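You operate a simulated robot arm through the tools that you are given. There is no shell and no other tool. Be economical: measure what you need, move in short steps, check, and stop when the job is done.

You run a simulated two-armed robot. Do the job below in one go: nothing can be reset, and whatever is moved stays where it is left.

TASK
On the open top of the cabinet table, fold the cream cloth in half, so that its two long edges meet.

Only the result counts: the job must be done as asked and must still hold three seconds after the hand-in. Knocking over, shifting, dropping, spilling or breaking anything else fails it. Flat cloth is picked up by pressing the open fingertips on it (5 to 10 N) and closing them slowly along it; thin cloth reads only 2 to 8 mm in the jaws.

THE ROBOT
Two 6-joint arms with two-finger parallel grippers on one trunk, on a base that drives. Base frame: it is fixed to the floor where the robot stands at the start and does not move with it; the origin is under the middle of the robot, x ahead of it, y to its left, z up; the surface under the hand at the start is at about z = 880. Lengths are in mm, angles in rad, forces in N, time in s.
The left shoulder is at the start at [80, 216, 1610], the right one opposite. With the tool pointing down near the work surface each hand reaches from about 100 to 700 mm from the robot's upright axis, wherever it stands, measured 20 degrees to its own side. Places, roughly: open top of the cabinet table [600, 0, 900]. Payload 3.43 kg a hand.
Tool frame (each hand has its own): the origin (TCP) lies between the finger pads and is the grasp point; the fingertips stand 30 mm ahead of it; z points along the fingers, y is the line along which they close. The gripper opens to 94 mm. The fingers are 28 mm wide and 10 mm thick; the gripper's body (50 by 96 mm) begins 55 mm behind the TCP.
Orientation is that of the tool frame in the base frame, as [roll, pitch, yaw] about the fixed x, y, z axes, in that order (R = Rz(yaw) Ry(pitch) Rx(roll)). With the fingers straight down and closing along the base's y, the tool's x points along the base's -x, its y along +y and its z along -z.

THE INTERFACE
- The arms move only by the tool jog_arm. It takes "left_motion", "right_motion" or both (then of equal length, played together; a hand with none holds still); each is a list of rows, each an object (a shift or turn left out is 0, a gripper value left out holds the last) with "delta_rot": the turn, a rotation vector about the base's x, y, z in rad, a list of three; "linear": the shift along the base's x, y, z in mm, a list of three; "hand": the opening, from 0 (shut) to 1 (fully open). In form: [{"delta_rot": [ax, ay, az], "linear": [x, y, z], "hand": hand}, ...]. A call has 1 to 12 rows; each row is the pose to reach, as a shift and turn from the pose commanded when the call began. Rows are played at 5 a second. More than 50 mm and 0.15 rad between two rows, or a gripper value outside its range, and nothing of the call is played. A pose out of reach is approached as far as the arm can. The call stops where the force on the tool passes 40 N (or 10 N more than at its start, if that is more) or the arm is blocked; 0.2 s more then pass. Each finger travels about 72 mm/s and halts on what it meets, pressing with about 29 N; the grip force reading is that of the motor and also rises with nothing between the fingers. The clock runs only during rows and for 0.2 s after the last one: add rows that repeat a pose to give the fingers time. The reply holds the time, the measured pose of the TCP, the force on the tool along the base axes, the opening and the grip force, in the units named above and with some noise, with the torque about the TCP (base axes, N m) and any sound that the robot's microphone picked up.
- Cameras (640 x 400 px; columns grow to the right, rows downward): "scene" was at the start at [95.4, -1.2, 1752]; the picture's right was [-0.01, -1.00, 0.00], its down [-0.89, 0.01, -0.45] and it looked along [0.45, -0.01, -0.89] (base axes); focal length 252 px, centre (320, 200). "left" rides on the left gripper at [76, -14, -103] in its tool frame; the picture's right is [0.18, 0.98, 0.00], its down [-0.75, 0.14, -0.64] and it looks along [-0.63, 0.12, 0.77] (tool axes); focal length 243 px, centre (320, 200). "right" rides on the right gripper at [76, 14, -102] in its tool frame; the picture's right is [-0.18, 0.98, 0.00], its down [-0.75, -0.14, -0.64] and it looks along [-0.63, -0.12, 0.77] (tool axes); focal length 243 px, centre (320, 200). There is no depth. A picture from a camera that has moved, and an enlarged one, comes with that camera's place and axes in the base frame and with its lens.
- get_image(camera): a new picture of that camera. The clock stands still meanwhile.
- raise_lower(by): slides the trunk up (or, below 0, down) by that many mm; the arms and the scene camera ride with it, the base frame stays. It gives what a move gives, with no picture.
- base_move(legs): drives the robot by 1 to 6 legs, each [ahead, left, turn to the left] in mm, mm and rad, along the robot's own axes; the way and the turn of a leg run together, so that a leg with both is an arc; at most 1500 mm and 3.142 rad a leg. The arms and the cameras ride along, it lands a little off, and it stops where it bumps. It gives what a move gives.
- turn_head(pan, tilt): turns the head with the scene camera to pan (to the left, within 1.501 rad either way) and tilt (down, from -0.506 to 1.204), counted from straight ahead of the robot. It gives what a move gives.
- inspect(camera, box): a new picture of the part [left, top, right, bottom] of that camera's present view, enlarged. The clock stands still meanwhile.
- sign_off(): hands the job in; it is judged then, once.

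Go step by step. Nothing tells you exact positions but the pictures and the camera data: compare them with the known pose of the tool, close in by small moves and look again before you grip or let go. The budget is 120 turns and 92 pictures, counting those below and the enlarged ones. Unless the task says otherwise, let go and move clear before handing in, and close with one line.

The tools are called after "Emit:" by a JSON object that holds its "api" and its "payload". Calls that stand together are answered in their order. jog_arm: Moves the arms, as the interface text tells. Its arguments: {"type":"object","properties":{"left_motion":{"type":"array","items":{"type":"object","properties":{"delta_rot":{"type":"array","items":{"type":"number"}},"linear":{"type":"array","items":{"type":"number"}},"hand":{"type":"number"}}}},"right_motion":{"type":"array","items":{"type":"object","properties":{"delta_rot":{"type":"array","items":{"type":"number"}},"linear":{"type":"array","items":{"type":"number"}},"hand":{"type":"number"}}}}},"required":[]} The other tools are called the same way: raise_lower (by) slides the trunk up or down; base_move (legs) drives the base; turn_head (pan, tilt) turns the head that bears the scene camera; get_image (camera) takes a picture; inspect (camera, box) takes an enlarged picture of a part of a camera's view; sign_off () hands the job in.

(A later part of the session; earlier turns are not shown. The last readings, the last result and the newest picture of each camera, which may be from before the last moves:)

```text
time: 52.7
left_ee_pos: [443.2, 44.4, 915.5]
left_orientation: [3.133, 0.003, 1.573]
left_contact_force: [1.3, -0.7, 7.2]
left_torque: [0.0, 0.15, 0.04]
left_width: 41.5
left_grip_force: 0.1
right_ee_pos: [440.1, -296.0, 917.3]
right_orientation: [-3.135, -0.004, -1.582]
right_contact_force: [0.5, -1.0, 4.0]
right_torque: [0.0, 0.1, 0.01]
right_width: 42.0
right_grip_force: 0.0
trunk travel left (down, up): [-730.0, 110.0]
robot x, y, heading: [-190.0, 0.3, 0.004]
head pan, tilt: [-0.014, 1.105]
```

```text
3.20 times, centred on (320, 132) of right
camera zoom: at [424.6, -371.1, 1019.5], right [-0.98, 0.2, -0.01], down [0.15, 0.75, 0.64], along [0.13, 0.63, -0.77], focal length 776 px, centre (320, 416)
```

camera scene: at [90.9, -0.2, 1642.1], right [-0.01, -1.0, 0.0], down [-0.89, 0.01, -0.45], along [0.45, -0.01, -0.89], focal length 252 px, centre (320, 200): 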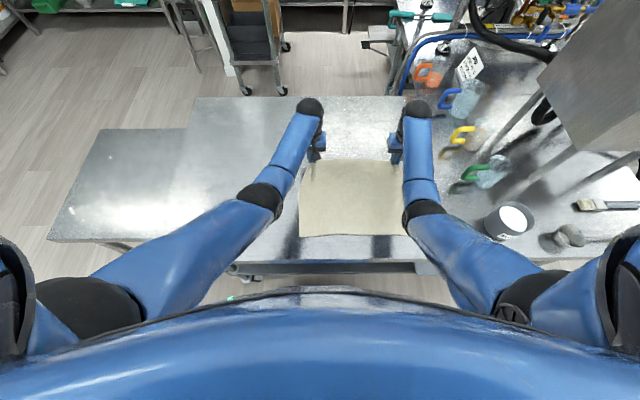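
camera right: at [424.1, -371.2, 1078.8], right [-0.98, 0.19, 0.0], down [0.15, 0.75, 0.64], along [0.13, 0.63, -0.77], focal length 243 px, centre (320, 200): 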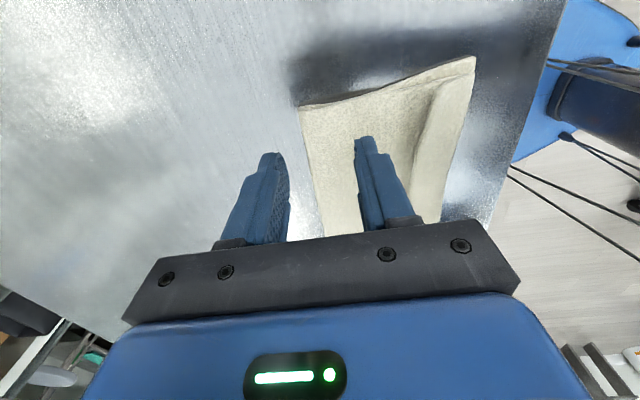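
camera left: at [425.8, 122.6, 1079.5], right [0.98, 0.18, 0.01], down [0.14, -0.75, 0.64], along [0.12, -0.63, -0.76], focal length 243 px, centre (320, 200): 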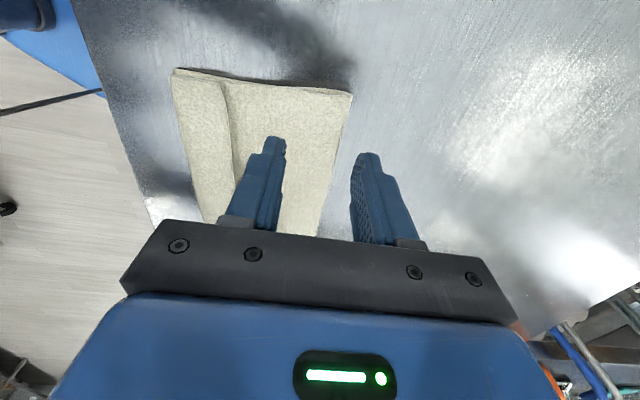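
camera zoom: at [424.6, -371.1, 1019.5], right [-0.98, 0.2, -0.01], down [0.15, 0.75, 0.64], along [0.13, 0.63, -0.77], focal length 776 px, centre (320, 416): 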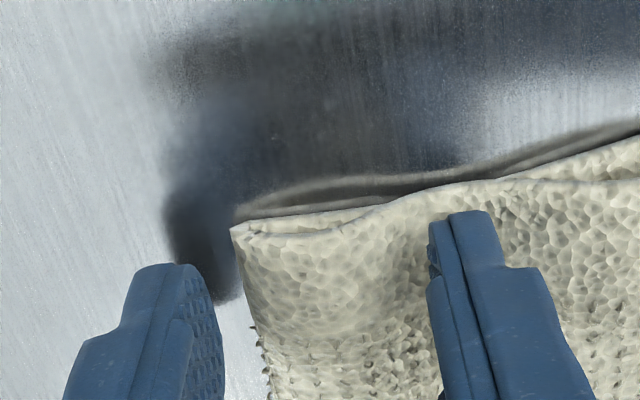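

Both jaws straddle the rounded fold. I close.

Emit:
{"api": "jog_arm", "payload": {"left_motion": [{"linear": [0, 0, -1], "hand": 0.4}, {"linear": [0, 0, -1], "hand": 0.35}, {"linear": [0, 0, -1], "hand": 0.3}, {"linear": [0, 0, -1], "hand": 0.25}, {"linear": [0, 0, -1], "hand": 0.2}, {"linear": [0, 0, -1], "hand": 0.15}, {"linear": [0, 0, -1], "hand": 0.1}, {"linear": [0, 0, -1], "hand": 0.05}, {"linear": [0, 0, -1], "hand": 0.0}, {"linear": [0, 0, -1], "hand": 0.0}], "right_motion": [{"linear": [0, 0, -2], "hand": 0.4}, {"linear": [0, 0, -2.5], "hand": 0.35}, {"linear": [0, 0, -2.5], "hand": 0.3}, {"linear": [0, 0, -2.5], "hand": 0.25}, {"linear": [0, 0, -2.5], "hand": 0.2}, {"linear": [0, 0, -2.5], "hand": 0.15}, {"linear": [0, 0, -2.5], "hand": 0.1}, {"linear": [0, 0, -2.5], "hand": 0.05}, {"linear": [0, 0, -2.5], "hand": 0.0}, {"linear": [0, 0, -2.5], "hand": 0.0}]}}

Emit:
{"api": "inspect", "payload": {"camera": "left", "box": [220, 70, 420, 195]}}

Emit:
{"api": "inspect", "payload": {"camera": "right", "box": [220, 70, 420, 195]}}

```text
time: 54.9
left_ee_pos: [441.5, 44.3, 917.2]
left_orientation: [3.133, 0.003, 1.571]
left_contact_force: [-2.1, -1.8, 10.1]
left_torque: [-0.04, 0.16, 0.01]
left_width: 5.9
left_grip_force: 28.9
right_ee_pos: [437.3, -295.4, 916.5]
right_orientation: [-3.134, -0.002, -1.582]
right_contact_force: [-1.0, 0.9, 13.2]
right_torque: [0.13, 0.13, -0.03]
right_width: 4.6
right_grip_force: 28.9
trunk travel left (down, up): [-730.0, 110.0]
robot x, y, heading: [-191.9, -0.2, 0.004]
head pan, tilt: [-0.014, 1.105]
```

```text
3.20 times, centred on (320, 132) of left
camera zoom: at [426.5, 122.9, 1018.2], right [0.98, 0.18, 0.01], down [0.14, -0.75, 0.65], along [0.13, -0.63, -0.76], focal length 776 px, centre (320, 416)
```

zoom: 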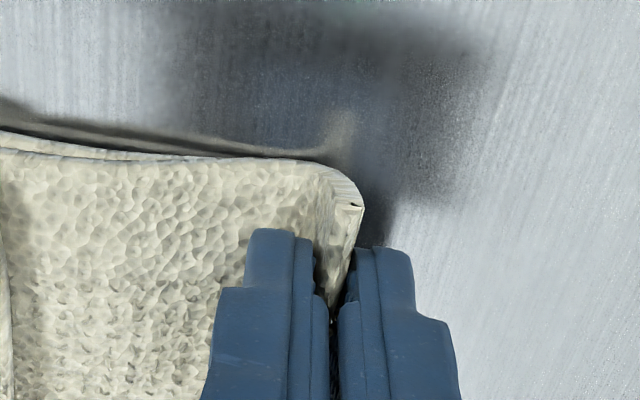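

```text
3.20 times, centred on (320, 132) of right
camera zoom: at [421.6, -370.5, 1018.2], right [-0.98, 0.2, -0.01], down [0.14, 0.75, 0.64], along [0.13, 0.63, -0.77], focal length 776 px, centre (320, 416)
```

zoom: 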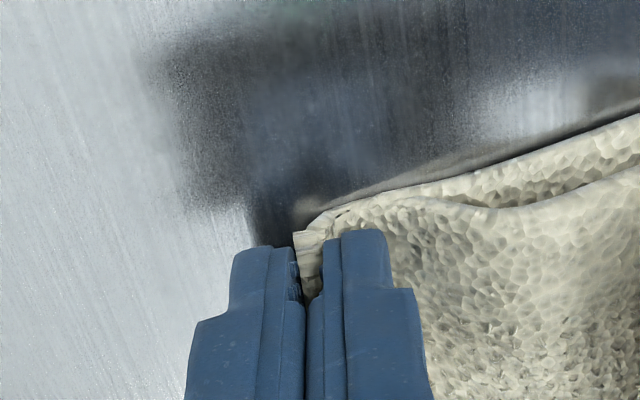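

Both hands have the fold (5.9 and 4.6 mm). I lift it straight up so that the halves hang free.

Emit:
{"api": "jog_arm", "payload": {"left_motion": [{"linear": [0, 0, 25]}, {"linear": [-5, 0, 55]}, {"linear": [-10, 0, 85]}, {"linear": [-15, 0, 115]}, {"linear": [-20, 0, 145]}, {"linear": [-20, 0, 170]}, {"linear": [-20, 0, 190]}, {"linear": [-20, 0, 190]}, {"linear": [-20, 0, 190]}], "right_motion": [{"linear": [0, 0, 25]}, {"linear": [-5, 0, 55]}, {"linear": [-10, 0, 85]}, {"linear": [-15, 0, 115]}, {"linear": [-20, 0, 145]}, {"linear": [-20, 0, 170]}, {"linear": [-20, 0, 190]}, {"linear": [-20, 0, 190]}, {"linear": [-20, 0, 190]}]}}

Emit:
{"api": "inspect", "payload": {"camera": "scene", "box": [240, 70, 480, 220]}}

Emit:
{"api": "get_image", "payload": {"camera": "right"}}

Emit:
{"api": "get_image", "payload": {"camera": "left"}}

```text
time: 56.9
left_ee_pos: [455.5, 33.2, 1078.8]
left_orientation: [3.135, 0.003, 1.572]
left_contact_force: [1.0, 0.3, -0.3]
left_torque: [0.0, -0.03, -0.03]
left_width: 6.2
left_grip_force: 29.0
left hand out of reach, approached as far as the arm can: row 5, 6, 7, 8, 9
right_ee_pos: [464.2, -301.0, 1061.3]
right_orientation: [-3.135, -0.005, -1.581]
right_contact_force: [-0.4, 0.7, -0.3]
right_torque: [-0.01, 0.0, -0.05]
right_width: 4.3
right_grip_force: 28.6
right hand out of reach, approached as far as the arm can: row 4, 5, 6, 7, 8, 9
trunk travel left (down, up): [-730.0, 110.0]
robot x, y, heading: [-193.1, 1.6, 0.005]
head pan, tilt: [-0.014, 1.105]
```

```text
2.67 times, centred on (360, 145) of scene
camera zoom: at [-96.3, -1.2, 1642.0], right [-0.01, -1.0, 0.0], down [-0.89, 0.01, -0.45], along [0.45, -0.01, -0.89], focal length 673 px, centre (213, 347)
```

zoom: 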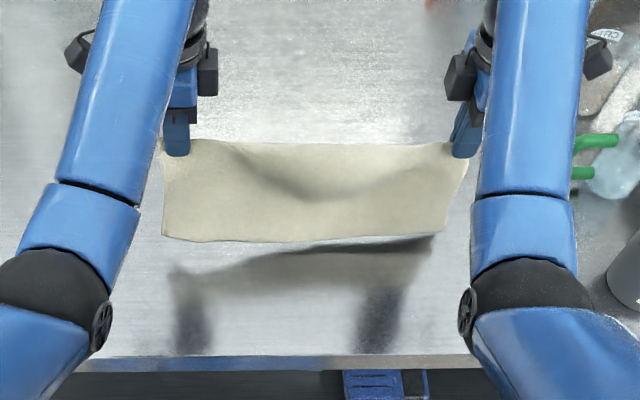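

```text
25 pictures are left
camera right: at [448.4, -376.3, 1163.3], right [-0.98, 0.19, -0.01], down [0.15, 0.75, 0.64], along [0.13, 0.63, -0.77], focal length 243 px, centre (320, 200)
```

right: 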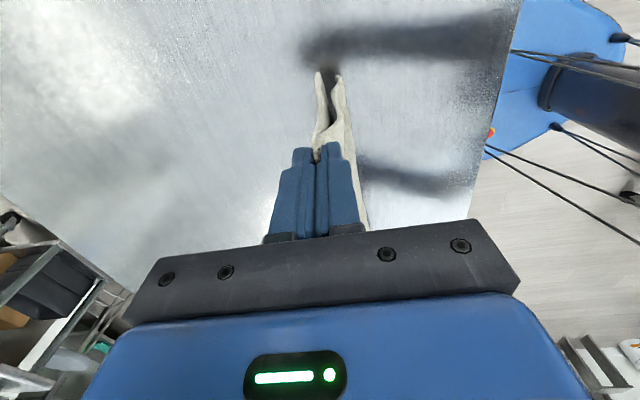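

```text
24 pictures are left
camera left: at [440.3, 110.5, 1181.3], right [0.98, 0.18, 0.01], down [0.14, -0.75, 0.65], along [0.12, -0.63, -0.76], focal length 243 px, centre (320, 200)
```

left: 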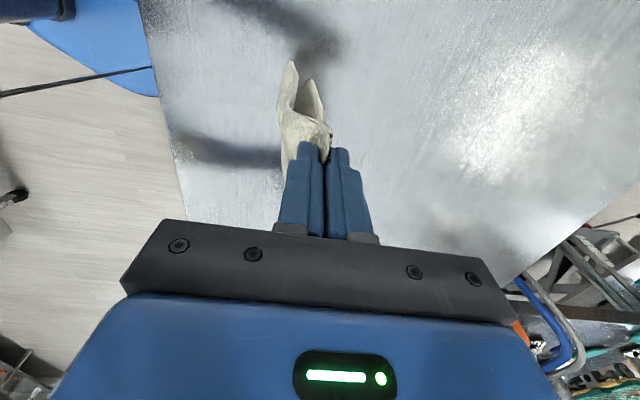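

The halves and the flap now hang free from the fold. I lay it down in steps, lowering the hands and driving forward alternately, so both halves trail toward me.

Emit:
{"api": "jog_arm", "payload": {"left_motion": [{"linear": [17, 0, -31]}, {"linear": [34, 0, -55]}, {"linear": [34, 0, -62]}], "right_motion": [{"linear": [19, -2, -31]}, {"linear": [38, -2, -55]}, {"linear": [38, -2, -62]}]}}

Emit:
{"api": "base_move", "payload": {"legs": [[40, 0, 0]]}}

```text
time: 57.7
left_ee_pos: [487.5, 33.0, 1017.1]
left_orientation: [3.135, 0.002, 1.572]
left_contact_force: [0.9, 0.2, -0.7]
left_torque: [0.01, -0.04, 0.01]
left_width: 5.9
left_grip_force: 28.5
right_ee_pos: [500.5, -301.5, 1000.0]
right_orientation: [-3.136, -0.003, -1.581]
right_contact_force: [0.1, -0.5, -0.7]
right_torque: [0.02, -0.01, -0.04]
right_width: 4.2
right_grip_force: 29.3
trunk travel left (down, up): [-730.0, 110.0]
robot x, y, heading: [-188.5, 2.0, 0.002]
head pan, tilt: [-0.014, 1.105]
```

```text
time: 58.6
left_ee_pos: [517.6, 33.4, 1023.5]
left_orientation: [3.127, 0.004, 1.573]
left_contact_force: [-0.6, -0.7, -0.1]
left_torque: [-0.01, -0.09, 0.02]
left_width: 5.7
left_grip_force: 29.1
right_ee_pos: [532.2, -303.0, 1005.6]
right_orientation: [-3.129, -0.004, -1.581]
right_contact_force: [-0.1, 0.0, 0.4]
right_torque: [0.0, -0.05, -0.04]
right_width: 4.3
right_grip_force: 28.9
trunk travel left (down, up): [-730.0, 110.0]
robot x, y, heading: [-153.1, -0.3, 0.005]
head pan, tilt: [-0.014, 1.105]
```

Emit:
{"api": "jog_arm", "payload": {"left_motion": [{"linear": [3, 0, -20]}, {"linear": [4, 0, -38]}], "right_motion": [{"linear": [-4, 0, -10]}, {"linear": [-8, 0, -20]}]}}

Emit:
{"api": "base_move", "payload": {"legs": [[40, 0, 0]]}}

Emit:
{"api": "inspect", "payload": {"camera": "scene", "box": [240, 70, 480, 220]}}

```text
time: 59.2
left_ee_pos: [529.6, 33.3, 983.1]
left_orientation: [3.133, 0.002, 1.572]
left_contact_force: [0.1, 0.4, 0.0]
left_torque: [0.0, 0.0, 0.02]
left_width: 5.7
left_grip_force: 29.1
right_ee_pos: [530.0, -302.7, 979.3]
right_orientation: [-3.133, -0.003, -1.582]
right_contact_force: [-1.3, 0.5, 0.0]
right_torque: [-0.01, -0.02, -0.05]
right_width: 4.6
right_grip_force: 28.5
trunk travel left (down, up): [-730.0, 110.0]
robot x, y, heading: [-151.8, 0.8, 0.005]
head pan, tilt: [-0.014, 1.105]
```

```text
time: 60.0
left_ee_pos: [563.2, 32.1, 986.8]
left_orientation: [3.126, 0.003, 1.572]
left_contact_force: [-0.7, -0.1, 0.8]
left_torque: [0.04, -0.1, -0.03]
left_width: 5.8
left_grip_force: 29.4
right_ee_pos: [561.9, -303.4, 986.4]
right_orientation: [-3.13, -0.004, -1.584]
right_contact_force: [-1.1, -0.5, 0.7]
right_torque: [0.01, -0.09, -0.04]
right_width: 4.2
right_grip_force: 29.0
trunk travel left (down, up): [-730.0, 110.0]
robot x, y, heading: [-117.2, -2.0, 0.003]
head pan, tilt: [-0.014, 1.105]
```

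```text
2.67 times, centred on (360, 145) of scene
camera zoom: at [-32.4, -0.9, 1643.0], right [-0.01, -1.0, 0.0], down [-0.89, 0.01, -0.46], along [0.46, -0.01, -0.89], focal length 673 px, centre (213, 347)
```

zoom: 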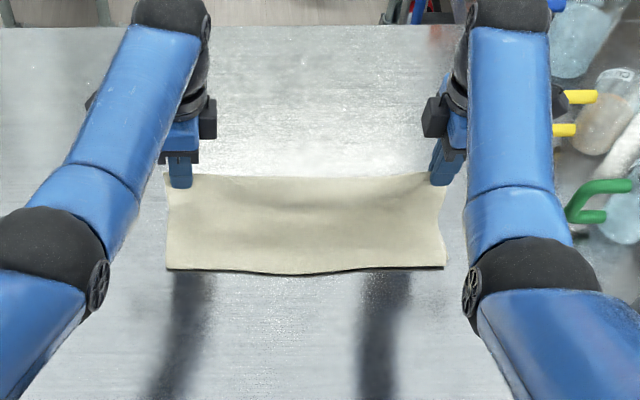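

The cloth is trailing nicely. I keep lowering and driving forward.

Emit:
{"api": "jog_arm", "payload": {"left_motion": [{"linear": [0, 0, -18]}, {"linear": [0, 0, -35]}], "right_motion": [{"linear": [0, 0, -18]}, {"linear": [0, 0, -35]}]}}

Emit:
{"api": "base_move", "payload": {"legs": [[30, 0, 0]]}}

Emit:
{"api": "jog_arm", "payload": {"left_motion": [{"linear": [0, 0, -15]}, {"linear": [0, 0, -25]}], "right_motion": [{"linear": [0, 0, -15]}, {"linear": [0, 0, -25]}]}}

Emit:
{"api": "inspect", "payload": {"camera": "scene", "box": [240, 70, 480, 220]}}

```text
time: 60.6
left_ee_pos: [568.5, 33.9, 945.9]
left_orientation: [3.133, 0.001, 1.569]
left_contact_force: [-0.2, 0.1, -0.5]
left_torque: [-0.01, -0.07, 0.0]
left_width: 6.1
left_grip_force: 28.7
right_ee_pos: [568.8, -304.8, 947.3]
right_orientation: [-3.135, -0.003, -1.584]
right_contact_force: [-0.1, 0.7, -0.8]
right_torque: [0.02, -0.03, -0.06]
right_width: 4.5
right_grip_force: 29.0
trunk travel left (down, up): [-730.0, 110.0]
robot x, y, heading: [-111.1, -1.5, 0.002]
head pan, tilt: [-0.014, 1.105]
```

```text
time: 61.5
left_ee_pos: [593.7, 32.8, 951.1]
left_orientation: [3.128, 0.004, 1.57]
left_contact_force: [-0.3, -0.4, 0.8]
left_torque: [0.01, -0.1, 0.01]
left_width: 5.7
left_grip_force: 29.5
right_ee_pos: [591.8, -303.8, 951.2]
right_orientation: [-3.13, -0.006, -1.582]
right_contact_force: [-1.0, -0.2, 1.1]
right_torque: [0.02, -0.03, -0.03]
right_width: 4.4
right_grip_force: 29.7
trunk travel left (down, up): [-730.0, 110.0]
robot x, y, heading: [-85.8, 1.2, -0.002]
head pan, tilt: [-0.014, 1.105]
```

```text
time: 62.1
left_ee_pos: [595.4, 32.3, 924.2]
left_orientation: [3.132, 0.003, 1.57]
left_contact_force: [0.0, 0.0, 0.9]
left_torque: [0.0, -0.06, 0.03]
left_width: 6.2
left_grip_force: 28.6
right_ee_pos: [597.3, -306.1, 922.3]
right_orientation: [-3.135, -0.003, -1.583]
right_contact_force: [0.1, 0.2, 0.0]
right_torque: [-0.02, 0.02, -0.04]
right_width: 4.4
right_grip_force: 28.5
trunk travel left (down, up): [-730.0, 110.0]
robot x, y, heading: [-87.6, 0.7, -0.004]
head pan, tilt: [-0.014, 1.105]
```

```text
2.67 times, centred on (360, 145) of scene
camera zoom: at [7.7, -1.0, 1642.2], right [-0.01, -1.0, 0.0], down [-0.89, 0.01, -0.45], along [0.45, -0.01, -0.89], focal length 673 px, centre (213, 347)
```

zoom: 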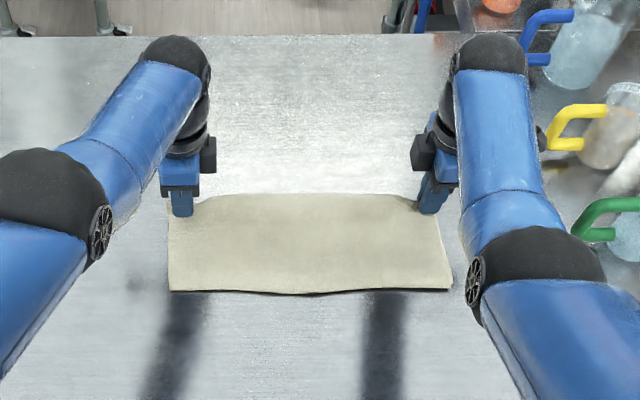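

Laid flat. I set the fold down, release, lift clear, and check how the two long edges line up.

Emit:
{"api": "jog_arm", "payload": {"left_motion": [{"linear": [2, 0, -5]}, {"linear": [2, 0, -6], "hand": 0.1}, {"linear": [2, 0, -5], "hand": 0.25}, {"linear": [2, 0, -4], "hand": 0.4}, {"linear": [2, 0, 10], "hand": 0.45}, {"linear": [2, 0, 40]}, {"linear": [2, 0, 70]}], "right_motion": [{"linear": [2, 0, -4]}, {"linear": [2, 0, -5], "hand": 0.1}, {"linear": [2, 0, -4], "hand": 0.25}, {"linear": [2, 0, -3], "hand": 0.4}, {"linear": [2, 0, 10], "hand": 0.45}, {"linear": [2, 0, 40]}, {"linear": [2, 0, 70]}]}}

Emit:
{"api": "inspect", "payload": {"camera": "scene", "box": [288, 120, 416, 200]}}

Emit:
{"api": "get_image", "payload": {"camera": "left"}}

Emit:
{"api": "get_image", "payload": {"camera": "right"}}

```text
time: 63.7
left_ee_pos: [600.7, 33.1, 989.9]
left_orientation: [3.135, 0.001, 1.57]
left_contact_force: [0.3, 0.5, 0.1]
left_torque: [-0.03, 0.01, 0.02]
left_width: 42.1
left_grip_force: 0.1
left hand out of reach, approached as far as the arm can: row 1, 2, 3, 4
right_ee_pos: [599.2, -304.9, 989.5]
right_orientation: [-3.138, -0.004, -1.581]
right_contact_force: [0.2, 0.0, -0.3]
right_torque: [0.02, 0.0, 0.01]
right_width: 42.5
right_grip_force: 0.0
trunk travel left (down, up): [-730.0, 110.0]
robot x, y, heading: [-85.9, 4.8, 0.001]
head pan, tilt: [-0.014, 1.105]
```

```text
5.00 times, centred on (352, 160) of scene
camera zoom: at [9.2, -0.6, 1642.0], right [-0.01, -1.0, 0.0], down [-0.89, 0.01, -0.45], along [0.45, -0.01, -0.89], focal length 1262 px, centre (160, 400)
```

zoom: 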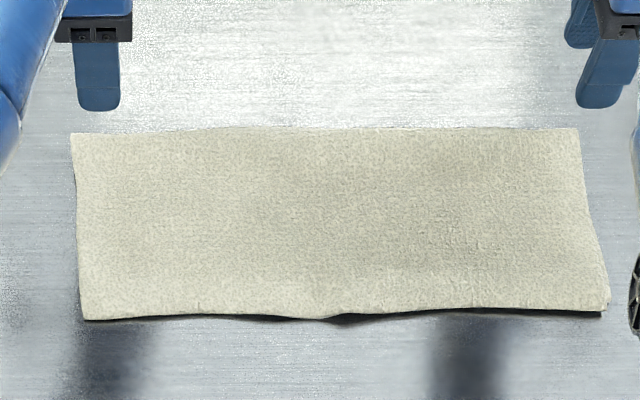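

```text
20 pictures are left
camera left: at [586.1, 111.0, 1093.0], right [0.98, 0.18, 0.01], down [0.14, -0.75, 0.64], along [0.12, -0.63, -0.76], focal length 243 px, centre (320, 200)
```

left: 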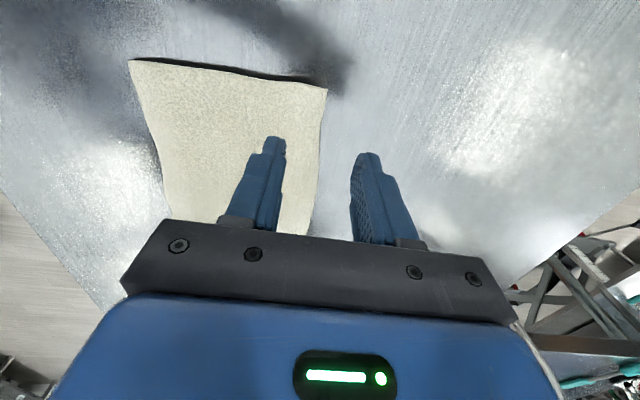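

```text
19 pictures are left
camera right: at [584.0, -379.5, 1092.2], right [-0.98, 0.2, 0.0], down [0.15, 0.75, 0.64], along [0.13, 0.63, -0.77], focal length 243 px, centre (320, 200)
```

right: 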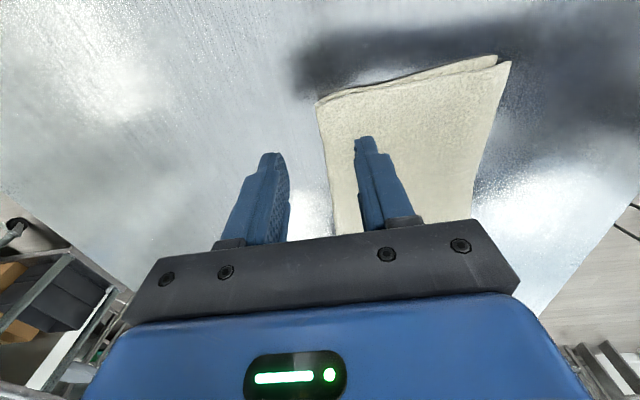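

The visible top half measures about 148 mm on both sides, which is half of the 298 mm cloth. I zoom in on the two near corners and the edge to confirm.

Emit:
{"api": "inspect", "payload": {"camera": "right", "box": [440, 40, 536, 100]}}

Emit:
{"api": "inspect", "payload": {"camera": "left", "box": [110, 40, 206, 100]}}

Emit:
{"api": "inspect", "payload": {"camera": "scene", "box": [296, 168, 416, 198]}}

```text
6.67 times, centred on (488, 70) of right
camera zoom: at [584.0, -379.5, 1092.2], right [-0.98, 0.2, 0.0], down [0.15, 0.75, 0.64], along [0.13, 0.63, -0.77], focal length 1618 px, centre (-800, 1067)
```

zoom: 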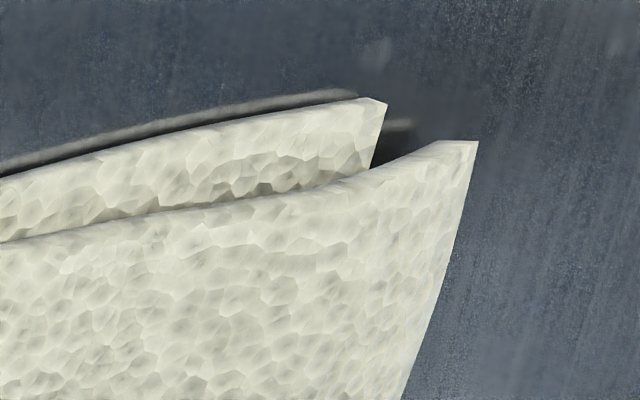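

```text
6.67 times, centred on (158, 70) of left
camera zoom: at [586.1, 111.0, 1093.0], right [0.98, 0.18, 0.01], down [0.14, -0.75, 0.64], along [0.12, -0.63, -0.76], focal length 1618 px, centre (1400, 1067)
```

zoom: 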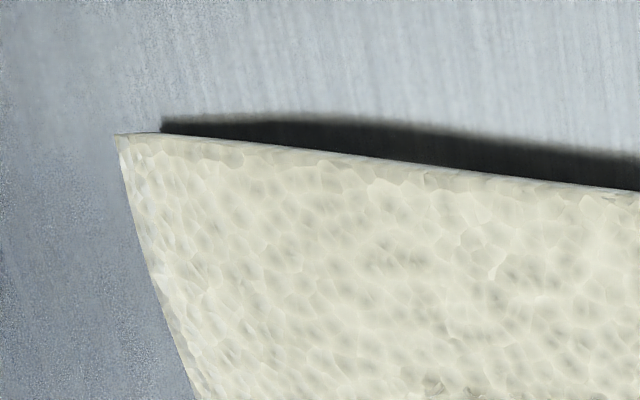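

```text
5.33 times, centred on (356, 183) of scene
camera zoom: at [9.2, -0.6, 1642.0], right [-0.01, -1.0, 0.0], down [-0.89, 0.01, -0.45], along [0.45, -0.01, -0.89], focal length 1346 px, centre (128, 291)
```

zoom: 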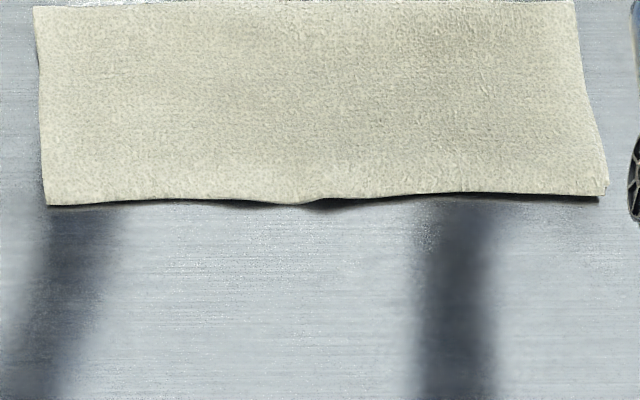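

The right corners match within about 8 mm. On the left the lower layer is hidden, so I move the left hand aside and tilt its camera to look at that end edge-on.

Emit:
{"api": "jog_arm", "payload": {"left_motion": [{"linear": [-30, 35, 0], "delta_rot": [-0.13, 0, 0]}, {"linear": [-60, 70, 0], "delta_rot": [-0.26, 0, 0]}, {"linear": [-90, 105, 0], "delta_rot": [-0.39, 0, 0]}, {"linear": [-110, 140, -10], "delta_rot": [-0.5, 0, 0]}, {"linear": [-110, 150, -20], "delta_rot": [-0.5, 0, 0]}]}}

Emit:
{"api": "get_image", "payload": {"camera": "left"}}

```text
time: 64.9
left_ee_pos: [491.5, 183.9, 968.9]
left_orientation: [3.135, 0.502, 1.57]
left_contact_force: [0.4, 0.3, -0.4]
left_torque: [-0.03, -0.02, -0.03]
left_width: 42.3
left_grip_force: 0.0
right_ee_pos: [600.7, -304.3, 988.9]
right_orientation: [-3.138, -0.003, -1.582]
right_contact_force: [0.1, 0.8, 0.4]
right_torque: [0.01, 0.0, 0.0]
right_width: 42.5
right_grip_force: 0.1
trunk travel left (down, up): [-730.0, 110.0]
robot x, y, heading: [-85.6, 1.3, -0.003]
head pan, tilt: [-0.014, 1.105]
```

```text
15 pictures are left
camera left: at [476.9, 300.8, 1022.0], right [0.98, 0.16, -0.08], down [0.14, -0.35, 0.93], along [0.12, -0.92, -0.37], focal length 243 px, centre (320, 200)
```

left: 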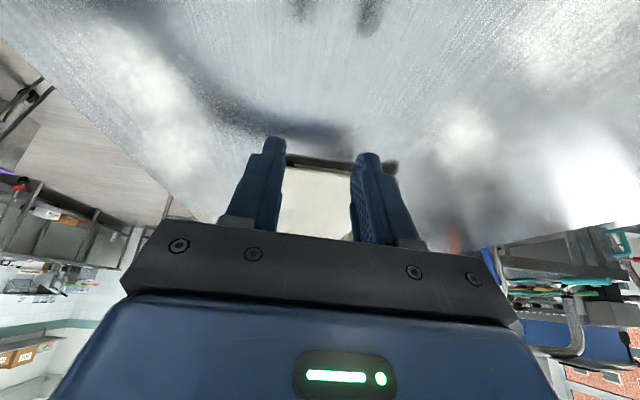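

Emit:
{"api": "jog_arm", "payload": {"left_motion": [{"linear": [20, -30, 10]}, {"linear": [40, -60, 20]}, {"linear": [50, -80, 25]}]}}

Emit:
{"api": "inspect", "payload": {"camera": "left", "box": [120, 40, 440, 240]}}

```text
time: 65.7
left_ee_pos: [541.1, 101.4, 994.1]
left_orientation: [3.134, 0.501, 1.573]
left_contact_force: [-0.9, -0.3, 0.3]
left_torque: [-0.02, -0.01, -0.02]
left_width: 42.4
left_grip_force: 0.1
right_ee_pos: [599.2, -304.7, 989.0]
right_orientation: [-3.137, -0.004, -1.584]
right_contact_force: [0.0, 0.1, -0.4]
right_torque: [-0.02, -0.03, 0.03]
right_width: 42.1
right_grip_force: 0.1
trunk travel left (down, up): [-730.0, 110.0]
robot x, y, heading: [-83.3, 0.4, -0.004]
head pan, tilt: [-0.014, 1.105]
```

```text
2.00 times, centred on (280, 140) of left
camera zoom: at [525.9, 219.8, 1047.4], right [0.98, 0.17, -0.08], down [0.14, -0.35, 0.93], along [0.12, -0.92, -0.37], focal length 485 px, centre (400, 320)
```

zoom: 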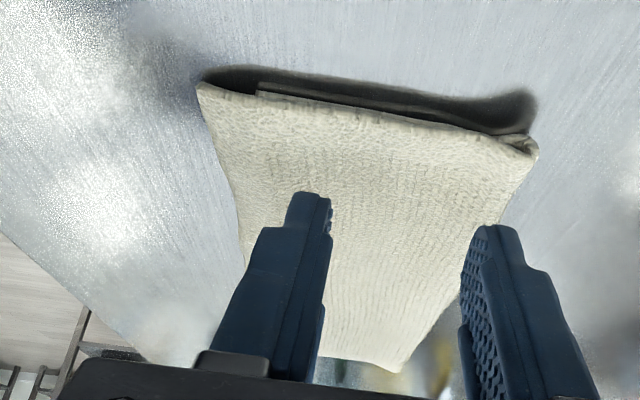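

Edge-on, the top layer overhangs the lower one by about 23 mm at the left end and about 8 mm at the right. I will regrip the left near corner of the top layer, where it is a single ply, and relay it. First I set the left hand upright with the jaws along y.

Emit:
{"api": "jog_arm", "payload": {"left_motion": [{"linear": [-20, -15, 5], "delta_rot": [0.125, 0, 0]}, {"linear": [-40, -30, 5], "delta_rot": [0.25, 0, 0]}, {"linear": [-60, -48, 5], "delta_rot": [0.375, 0, 0]}, {"linear": [-80, -66, 5], "delta_rot": [0.5, 0, 0]}], "right_motion": [{"linear": [0, -5, 5]}, {"linear": [0, -10, 10]}, {"linear": [0, -15, 15]}, {"linear": [0, -20, 20]}]}}

Emit:
{"api": "jog_arm", "payload": {"left_motion": [{"delta_rot": [0, 0, 0.142]}, {"delta_rot": [0, 0, 0.285]}, {"delta_rot": [0, 0, 0.428]}, {"delta_rot": [0, 0, 0.571]}, {"delta_rot": [0, 0, 0.714]}, {"delta_rot": [0, 0, 0.857]}, {"delta_rot": [0, 0, 1.0]}, {"delta_rot": [0, 0, 1.143]}, {"delta_rot": [0, 0, 1.286]}, {"delta_rot": [0, 0, 1.429]}, {"delta_rot": [0, 0, 1.571]}]}}

Emit:
{"api": "get_image", "payload": {"camera": "left"}}

```text
time: 66.7
left_ee_pos: [463.5, 35.3, 992.2]
left_orientation: [3.133, -0.002, 1.571]
left_contact_force: [0.0, 0.4, -0.5]
left_torque: [0.04, 0.0, -0.01]
left_width: 42.4
left_grip_force: 0.2
left hand out of reach, approached as far as the arm can: row 4
right_ee_pos: [600.8, -325.3, 1009.5]
right_orientation: [-3.136, -0.002, -1.58]
right_contact_force: [0.0, -0.4, -0.7]
right_torque: [-0.01, -0.02, 0.04]
right_width: 42.4
right_grip_force: 0.0
trunk travel left (down, up): [-730.0, 110.0]
robot x, y, heading: [-86.0, 3.3, -0.002]
head pan, tilt: [-0.014, 1.105]
```

```text
time: 69.1
left_ee_pos: [466.8, 34.0, 992.3]
left_orientation: [3.135, 0.003, -3.14]
left_contact_force: [-0.1, 0.1, -0.3]
left_torque: [0.0, -0.01, 0.01]
left_width: 42.4
left_grip_force: 0.1
right_ee_pos: [600.0, -323.6, 1010.7]
right_orientation: [-3.137, -0.004, -1.582]
right_contact_force: [0.0, -0.1, 0.3]
right_torque: [-0.01, 0.02, 0.01]
right_width: 42.4
right_grip_force: 0.1
trunk travel left (down, up): [-730.0, 110.0]
robot x, y, heading: [-85.7, -0.4, 0.0]
head pan, tilt: [-0.014, 1.105]
```

```text
13 pictures are left
camera left: at [390.1, 21.3, 1093.8], right [-0.19, 0.98, 0.01], down [0.75, 0.14, 0.65], along [0.63, 0.12, -0.76], focal length 243 px, centre (320, 200)
```

left: 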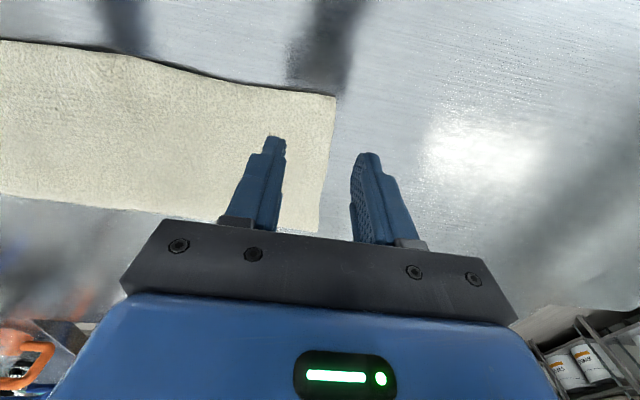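

Emit:
{"api": "jog_arm", "payload": {"left_motion": [{"linear": [-7, -14, -25], "hand": 0.36}, {"linear": [-7, -14, -50]}, {"linear": [-7, -14, -65]}, {"linear": [-7, -14, -72]}, {"linear": [-7, -14, -75]}, {"linear": [-7, -14, -76]}]}}

Emit:
{"api": "inspect", "payload": {"camera": "left", "box": [200, 60, 440, 210]}}

```text
time: 70.5
left_ee_pos: [458.9, 21.5, 917.4]
left_orientation: [3.133, 0.003, 3.14]
left_contact_force: [-0.4, -1.1, 0.9]
left_torque: [0.0, -0.04, -0.03]
left_width: 34.0
left_grip_force: 0.2
right_ee_pos: [601.3, -323.9, 1009.7]
right_orientation: [-3.138, -0.003, -1.583]
right_contact_force: [-0.1, 0.4, 0.3]
right_torque: [-0.03, 0.01, -0.01]
right_width: 42.4
right_grip_force: 0.0
trunk travel left (down, up): [-730.0, 110.0]
robot x, y, heading: [-86.7, -0.7, 0.0]
head pan, tilt: [-0.014, 1.105]
```

```text
2.67 times, centred on (320, 135) of left
camera zoom: at [383.1, 8.6, 1018.4], right [-0.18, 0.98, 0.01], down [0.75, 0.14, 0.65], along [0.63, 0.12, -0.76], focal length 647 px, centre (320, 373)
```

zoom: 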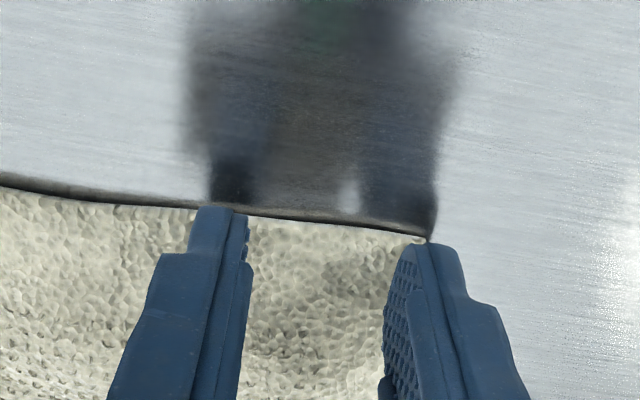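

Emit:
{"api": "jog_arm", "payload": {"left_motion": [{"linear": [0, -5, 0]}, {"linear": [0, -5, -3]}, {"linear": [0, -5, -5.5], "hand": 0.35}, {"linear": [0, -5, -5.5], "hand": 0.31}, {"linear": [0, -5, -5.5], "hand": 0.26}, {"linear": [0, -5, -5.5], "hand": 0.21}, {"linear": [0, -5, -5.5], "hand": 0.16}, {"linear": [0, -5, -5.5], "hand": 0.11}, {"linear": [0, -5, -5.5], "hand": 0.06}, {"linear": [0, -5, -5.5], "hand": 0.0}, {"linear": [0, -5, -5.5], "hand": 0.0}]}}

Emit:
{"api": "inspect", "payload": {"camera": "left", "box": [200, 60, 440, 210]}}

```text
time: 72.9
left_ee_pos: [458.1, 17.1, 912.9]
left_orientation: [3.135, 0.006, -3.14]
left_contact_force: [-0.1, -1.5, 29.5]
left_torque: [-0.02, -0.32, 0.0]
left_width: 2.8
left_grip_force: 29.1
right_ee_pos: [597.3, -326.1, 1012.5]
right_orientation: [-3.136, -0.005, -1.582]
right_contact_force: [0.0, -0.5, 0.3]
right_torque: [-0.01, -0.02, 0.01]
right_width: 42.6
right_grip_force: 0.2
trunk travel left (down, up): [-730.0, 110.0]
robot x, y, heading: [-83.2, -0.5, 0.001]
head pan, tilt: [-0.014, 1.105]
```

```text
2.67 times, centred on (320, 135) of left
camera zoom: at [381.3, 2.5, 1015.0], right [-0.18, 0.98, 0.0], down [0.75, 0.14, 0.65], along [0.64, 0.12, -0.76], focal length 647 px, centre (320, 373)
```

zoom: 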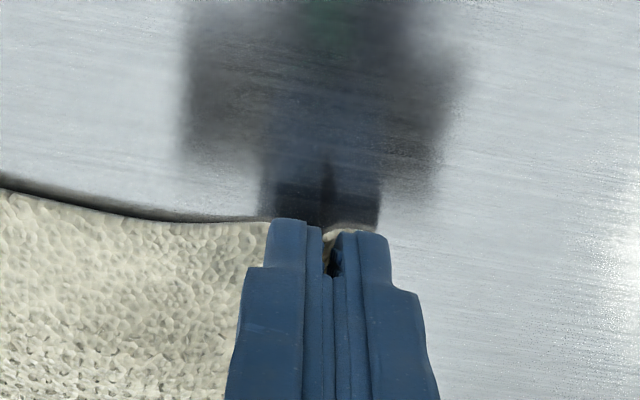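

The corner of the top ply is gripped (2.8 mm). I lift it high, pulling the right hand back, and then drive forward so the top layer can be rolled over past the fold.

Emit:
{"api": "jog_arm", "payload": {"left_motion": [{"linear": [3, 0, 20]}, {"linear": [10, 0, 45]}, {"linear": [20, 0, 70]}, {"linear": [35, 0, 90]}], "right_motion": [{"linear": [-15, -5, 15]}, {"linear": [-35, -5, 30]}, {"linear": [-55, -5, 45]}, {"linear": [-75, -5, 50]}]}}

Emit:
{"api": "base_move", "payload": {"legs": [[80, 0, 0]]}}

Emit:
{"api": "inspect", "payload": {"camera": "scene", "box": [260, 120, 460, 245]}}

```text
time: 73.9
left_ee_pos: [496.5, 15.8, 1000.3]
left_orientation: [3.132, 0.0, 3.141]
left_contact_force: [-0.5, 0.0, 0.1]
left_torque: [0.02, 0.03, 0.0]
left_width: 2.4
left_grip_force: 28.7
right_ee_pos: [550.4, -331.8, 1042.5]
right_orientation: [-3.138, -0.005, -1.581]
right_contact_force: [-0.6, 0.2, 0.5]
right_torque: [0.01, 0.03, 0.04]
right_width: 42.3
right_grip_force: 0.0
right hand out of reach, approached as far as the arm can: row 3, 4
trunk travel left (down, up): [-730.0, 110.0]
robot x, y, heading: [-88.7, 1.3, -0.001]
head pan, tilt: [-0.014, 1.105]
```

```text
time: 74.9
left_ee_pos: [562.3, 17.0, 1007.3]
left_orientation: [3.134, 0.012, -3.141]
left_contact_force: [-0.4, -0.5, -0.2]
left_torque: [0.02, -0.07, 0.04]
left_width: 2.4
left_grip_force: 29.3
right_ee_pos: [616.1, -331.0, 1049.3]
right_orientation: [-3.126, -0.004, -1.581]
right_contact_force: [-1.0, 0.1, 0.4]
right_torque: [0.01, -0.06, 0.01]
right_width: 42.3
right_grip_force: 0.0
trunk travel left (down, up): [-730.0, 110.0]
robot x, y, heading: [-10.7, 0.7, 0.003]
head pan, tilt: [-0.014, 1.105]
```

```text
3.20 times, centred on (360, 182) of scene
camera zoom: at [71.8, -0.7, 1643.2], right [-0.01, -1.0, 0.0], down [-0.89, 0.01, -0.46], along [0.46, -0.01, -0.89], focal length 808 px, centre (192, 256)
```

zoom: 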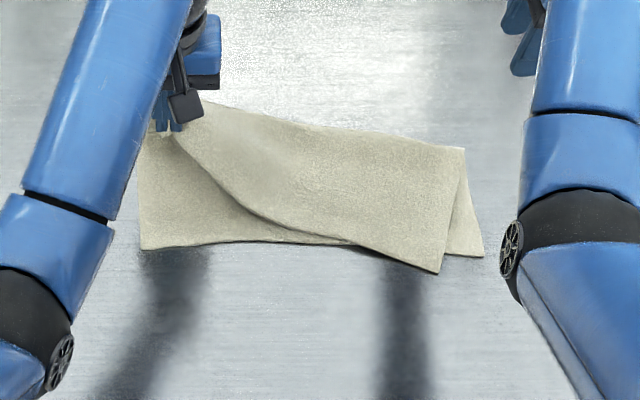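

Only the top ply came up, as wanted, but its right corner swung inward. I will take that corner with the right hand as well and place both exactly, so I first turn the right hand to close along y and bring it over the corner.

Emit:
{"api": "jog_arm", "payload": {"right_motion": [{"linear": [-15, 8, 0], "delta_rot": [0, 0, -0.142]}, {"linear": [-30, 16, 0], "delta_rot": [0, 0, -0.285]}, {"linear": [-45, 24, 0], "delta_rot": [0, 0, -0.428]}, {"linear": [-60, 32, 0], "delta_rot": [0, 0, -0.571]}, {"linear": [-75, 40, 0], "delta_rot": [0, 0, -0.714]}, {"linear": [-90, 48, 0], "delta_rot": [0, 0, -0.857]}, {"linear": [-105, 56, 0], "delta_rot": [0, 0, -1.0]}, {"linear": [-120, 64, -10], "delta_rot": [0, 0, -1.143]}, {"linear": [-135, 72, -25], "delta_rot": [0, 0, -1.286]}, {"linear": [-150, 80, -40], "delta_rot": [0, 0, -1.429]}, {"linear": [-164, 88, -55], "delta_rot": [0, 0, -1.56], "hand": 0.36}]}}

Emit:
{"api": "get_image", "payload": {"camera": "right"}}

```text
time: 77.3
left_ee_pos: [571.7, 17.2, 1000.9]
left_orientation: [3.134, 0.005, 3.14]
left_contact_force: [0.8, 0.0, -0.3]
left_torque: [0.0, 0.01, 0.0]
left_width: 2.5
left_grip_force: 29.0
right_ee_pos: [473.2, -241.0, 944.9]
right_orientation: [-3.136, 0.0, 3.137]
right_contact_force: [-0.6, -0.4, -0.1]
right_torque: [0.01, 0.02, 0.0]
right_width: 33.8
right_grip_force: 0.0
right hand out of reach, approached as far as the arm can: row 1, 2, 3, 4, 5, 6, 7, 8, 9, 10, 11
trunk travel left (down, up): [-730.0, 110.0]
robot x, y, heading: [-10.1, -0.3, 0.001]
head pan, tilt: [-0.014, 1.105]
```

```text
9 pictures are left
camera right: at [396.2, -226.4, 1046.7], right [0.19, 0.98, -0.01], down [0.75, -0.14, 0.64], along [0.63, -0.12, -0.77], focal length 243 px, centre (320, 200)
```

right: 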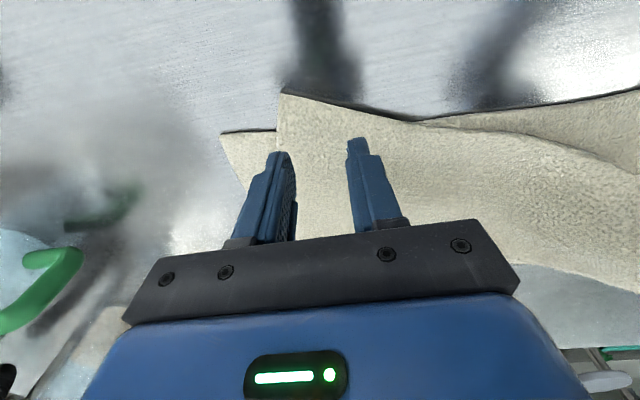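

Emit:
{"api": "jog_arm", "payload": {"right_motion": [{"linear": [-10, 3, 0], "hand": 0.3}, {"linear": [-20, 5, -5]}, {"linear": [-20, 5, -15]}, {"linear": [-20, 5, -24]}, {"linear": [-20, 5, -27]}]}}

```text
time: 78.5
left_ee_pos: [570.6, 17.7, 1000.7]
left_orientation: [3.136, 0.005, 3.141]
left_contact_force: [0.1, -0.1, -0.1]
left_torque: [-0.01, 0.01, 0.02]
left_width: 2.4
left_grip_force: 29.2
right_ee_pos: [454.1, -238.0, 913.8]
right_orientation: [-3.135, 0.001, 3.141]
right_contact_force: [1.9, -1.2, 6.5]
right_torque: [-0.09, -0.14, 0.02]
right_width: 28.1
right_grip_force: 0.0
trunk travel left (down, up): [-730.0, 110.0]
robot x, y, heading: [-9.8, 1.0, 0.002]
head pan, tilt: [-0.014, 1.105]
```

At the corner and pressing lightly. I press a bit more and close.

Emit:
{"api": "jog_arm", "payload": {"right_motion": [{"linear": [0, 2, -2]}, {"linear": [0, 2, -3.5]}, {"linear": [0, 2, -3.5], "hand": 0.26}, {"linear": [0, 2, -3.5], "hand": 0.22}, {"linear": [0, 2, -3.5], "hand": 0.18}, {"linear": [0, 2, -3.5], "hand": 0.14}, {"linear": [0, 2, -3.5], "hand": 0.1}, {"linear": [0, 2, -3.5], "hand": 0.06}, {"linear": [0, 2, -3.5], "hand": 0.0}, {"linear": [0, 2, -3.5], "hand": 0.0}]}}

Emit:
{"api": "inspect", "payload": {"camera": "right", "box": [200, 60, 440, 210]}}

```text
time: 80.7
left_ee_pos: [569.8, 17.4, 1002.9]
left_orientation: [3.135, 0.006, 3.142]
left_contact_force: [-0.1, -0.2, -1.0]
left_torque: [0.01, 0.04, 0.01]
left_width: 2.6
left_grip_force: 28.7
right_ee_pos: [451.2, -234.8, 914.2]
right_orientation: [-3.134, 0.004, 3.14]
right_contact_force: [-0.1, -5.4, 37.9]
right_torque: [-0.28, -0.43, -0.03]
right_width: 0.1
right_grip_force: 29.1
trunk travel left (down, up): [-730.0, 110.0]
robot x, y, heading: [-5.8, -0.0, -0.002]
head pan, tilt: [-0.014, 1.105]
```

```text
2.67 times, centred on (320, 135) of right
camera zoom: at [374.8, -220.0, 1015.8], right [0.18, 0.98, -0.01], down [0.75, -0.14, 0.64], along [0.63, -0.12, -0.76], focal length 647 px, centre (320, 373)
```

zoom: 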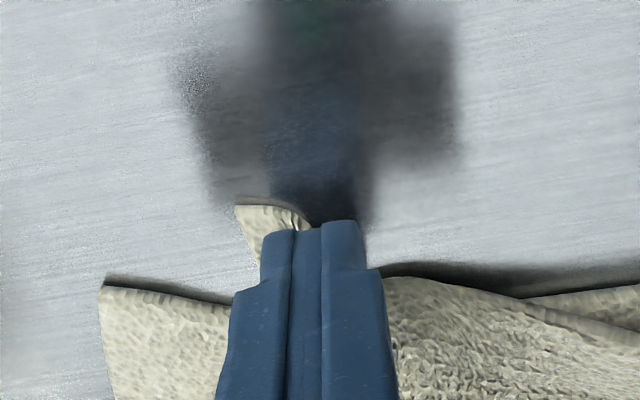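

It slipped. I retry with a wider opening and a moderate press.

Emit:
{"api": "jog_arm", "payload": {"right_motion": [{"linear": [0, 0, 8]}, {"linear": [-1, 2, 10], "hand": 0.38}, {"linear": [-1, 2, 10]}, {"linear": [-1, 2, 4]}, {"linear": [-1, 2, 1.5]}, {"linear": [-1, 2, 1.5]}]}}

```text
time: 82.1
left_ee_pos: [570.7, 18.1, 1000.6]
left_orientation: [3.136, 0.003, -3.14]
left_contact_force: [-0.6, -0.7, 0.5]
left_torque: [0.01, -0.01, 0.03]
left_width: 2.4
left_grip_force: 29.4
right_ee_pos: [452.5, -234.1, 914.2]
right_orientation: [-3.137, 0.001, -3.14]
right_contact_force: [-0.1, 0.1, 17.0]
right_torque: [-0.17, -0.25, 0.01]
right_width: 35.3
right_grip_force: 0.0
trunk travel left (down, up): [-730.0, 110.0]
robot x, y, heading: [-10.2, 0.1, 0.005]
head pan, tilt: [-0.014, 1.105]
```

Emit:
{"api": "jog_arm", "payload": {"right_motion": [{"hand": 0.34}, {"hand": 0.3}, {"hand": 0.26}, {"hand": 0.22}, {"hand": 0.18}, {"hand": 0.14}, {"hand": 0.1}, {"hand": 0.06}, {"hand": 0.02}, {"hand": 0.0}, {"hand": 0.0}]}}

```text
time: 84.5
left_ee_pos: [570.2, 17.3, 1001.5]
left_orientation: [3.134, 0.006, 3.141]
left_contact_force: [-0.7, 0.4, -0.7]
left_torque: [-0.01, 0.01, -0.02]
left_width: 2.3
left_grip_force: 29.1
right_ee_pos: [450.8, -234.2, 914.1]
right_orientation: [-3.136, -0.002, 3.141]
right_contact_force: [0.1, -3.6, 25.5]
right_torque: [-0.26, -0.34, 0.0]
right_width: 3.3
right_grip_force: 28.8
trunk travel left (down, up): [-730.0, 110.0]
robot x, y, heading: [-8.9, 0.3, 0.002]
head pan, tilt: [-0.014, 1.105]
```

Right corner gripped (3.3 mm). I lift it level with the left hand and spread the hands to their proper spacing, over the fold.

Emit:
{"api": "jog_arm", "payload": {"left_motion": [{"linear": [0, 0, 0]}, {"linear": [0, 2, 0]}, {"linear": [0, 5, 0]}, {"linear": [0, 8, 0]}, {"linear": [0, 12, 0]}, {"linear": [0, 14, 0]}, {"linear": [0, 14, 0]}], "right_motion": [{"linear": [3, 0, 25]}, {"linear": [12, -8, 50]}, {"linear": [30, -18, 75]}, {"linear": [55, -30, 90]}, {"linear": [80, -44, 92]}, {"linear": [105, -56, 90]}, {"linear": [105, -56, 90]}]}}

Emit:
{"api": "inspect", "payload": {"camera": "scene", "box": [260, 120, 460, 245]}}

```text
time: 86.1
left_ee_pos: [571.6, 31.8, 1001.2]
left_orientation: [3.135, 0.003, 3.141]
left_contact_force: [-0.1, -5.5, 0.0]
left_torque: [-0.15, -0.03, -0.12]
left_width: 3.1
left_grip_force: 28.6
right_ee_pos: [565.2, -291.8, 986.4]
right_orientation: [-3.138, -0.003, 3.141]
right_contact_force: [-0.5, 5.6, 0.0]
right_torque: [0.15, 0.01, 0.0]
right_width: 3.1
right_grip_force: 29.4
right hand out of reach, approached as far as the arm can: row 2, 3, 4, 5, 6, 7
trunk travel left (down, up): [-730.0, 110.0]
robot x, y, heading: [-5.6, 0.6, -0.004]
head pan, tilt: [-0.014, 1.105]
```

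```text
3.20 times, centred on (360, 182) of scene
camera zoom: at [87.5, -0.4, 1641.9], right [-0.01, -1.0, 0.0], down [-0.89, 0.01, -0.45], along [0.45, -0.01, -0.89], focal length 808 px, centre (192, 256)
```

zoom: 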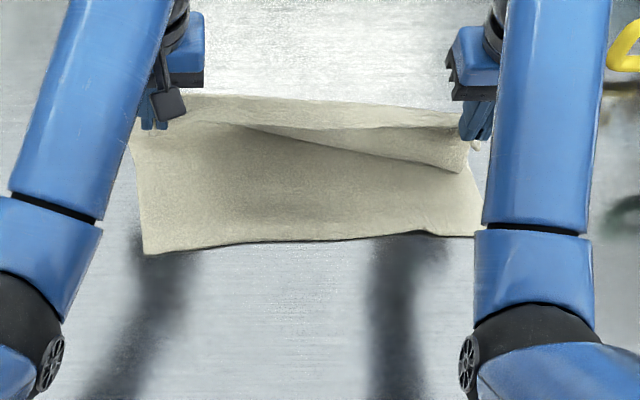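

Both top corners are now held and the cloth is taut. The lower layer's near edge runs from about (474, 50) to (491, −310), so I bring the top edge back over and set it down right on it.

Emit:
{"api": "jog_arm", "payload": {"left_motion": [{"linear": [-25, -1, 3]}, {"linear": [-50, -2, -10]}, {"linear": [-70, -2, -35]}, {"linear": [-84, -2, -58]}, {"linear": [-90, -2, -76]}, {"linear": [-90, -2, -80]}], "right_motion": [{"linear": [-16, 0, 3]}, {"linear": [-32, 0, -8]}, {"linear": [-45, 0, -25]}, {"linear": [-54, 0, -45]}, {"linear": [-59, 0, -60]}, {"linear": [-59, 0, -65]}]}}

Emit:
{"api": "inspect", "payload": {"camera": "scene", "box": [260, 120, 460, 245]}}

```text
time: 87.5
left_ee_pos: [481.4, 29.1, 920.2]
left_orientation: [3.134, 0.003, -3.141]
left_contact_force: [-0.6, -4.3, 0.0]
left_torque: [-0.12, 0.04, -0.11]
left_width: 2.8
left_grip_force: 29.1
left hand out of reach, approached as far as the arm can: row 1, 2
right_ee_pos: [505.8, -292.8, 921.6]
right_orientation: [-3.136, -0.002, -3.141]
right_contact_force: [-0.1, 4.4, 0.1]
right_torque: [0.17, 0.01, 0.06]
right_width: 3.3
right_grip_force: 28.9
right hand out of reach, approached as far as the arm can: row 1, 2
trunk travel left (down, up): [-730.0, 110.0]
robot x, y, heading: [-9.7, -0.0, 0.0]
head pan, tilt: [-0.014, 1.105]
```

```text
3.20 times, centred on (360, 182) of scene
camera zoom: at [87.2, -0.4, 1642.0], right [-0.01, -1.0, 0.0], down [-0.89, 0.01, -0.45], along [0.45, -0.01, -0.89], focal length 808 px, centre (192, 256)
```

zoom: 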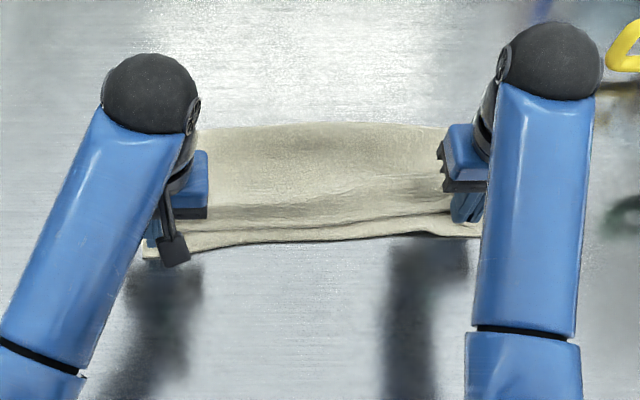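

Emit:
{"api": "inspect", "payload": {"camera": "scene", "box": [300, 172, 412, 207]}}

```text
5.71 times, centred on (356, 190) of scene
camera zoom: at [87.2, -0.4, 1642.0], right [-0.01, -1.0, 0.0], down [-0.89, 0.01, -0.45], along [0.45, -0.01, -0.89], focal length 1443 px, centre (114, 260)
```

zoom: 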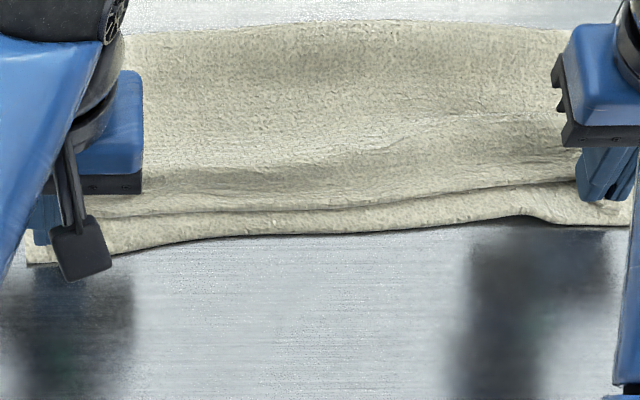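

The front strip appears to be the taut edge of the top layer, lying along the lower edge. I set it down, release gently and lift straight up.

Emit:
{"api": "jog_arm", "payload": {"left_motion": [{"linear": [0, -2, -3]}, {"linear": [0, -2, -4]}, {"linear": [0, -2, -4], "hand": 0.1}, {"linear": [0, -2, -3], "hand": 0.25}, {"linear": [0, -2, -2], "hand": 0.35}, {"linear": [0, -2, 10]}, {"linear": [0, -2, 40]}, {"linear": [0, 10, 80]}, {"linear": [-20, 50, 100]}], "right_motion": [{"linear": [0, 2, -4]}, {"linear": [0, 2, -5]}, {"linear": [0, 2, -5], "hand": 0.1}, {"linear": [0, 2, -4], "hand": 0.25}, {"linear": [0, 2, -3], "hand": 0.35}, {"linear": [0, 2, 10]}, {"linear": [0, 2, 40]}, {"linear": [0, -10, 80]}, {"linear": [-20, -30, 100]}]}}

Emit:
{"api": "inspect", "payload": {"camera": "scene", "box": [288, 140, 416, 220]}}

```text
time: 89.5
left_ee_pos: [482.7, 66.8, 957.9]
left_orientation: [3.136, 0.006, -3.141]
left_contact_force: [-0.3, 0.1, 0.2]
left_torque: [0.0, -0.02, 0.01]
left_width: 32.8
left_grip_force: 0.2
left hand out of reach, approached as far as the arm can: row 8, 9
right_ee_pos: [509.1, -330.3, 962.6]
right_orientation: [-3.134, -0.001, 3.142]
right_contact_force: [0.3, -0.5, -0.1]
right_torque: [-0.01, -0.03, 0.02]
right_width: 32.9
right_grip_force: 0.0
right hand out of reach, approached as far as the arm can: row 7, 8, 9
trunk travel left (down, up): [-730.0, 110.0]
robot x, y, heading: [-7.1, 0.2, 0.001]
head pan, tilt: [-0.014, 1.105]
```

```text
5.00 times, centred on (352, 180) of scene
camera zoom: at [86.3, 0.2, 1642.1], right [-0.01, -1.0, 0.0], down [-0.89, 0.01, -0.45], along [0.45, -0.01, -0.89], focal length 1262 px, centre (160, 300)
```

zoom: 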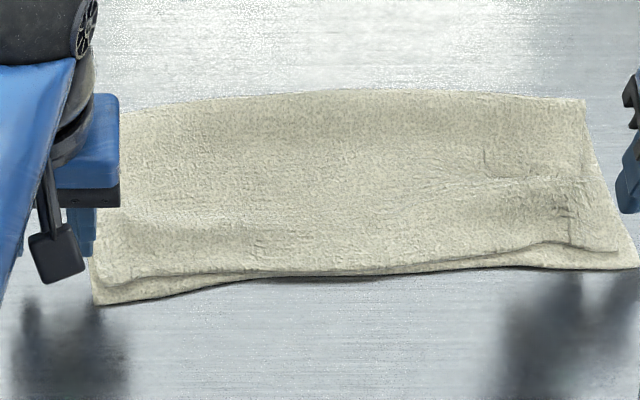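

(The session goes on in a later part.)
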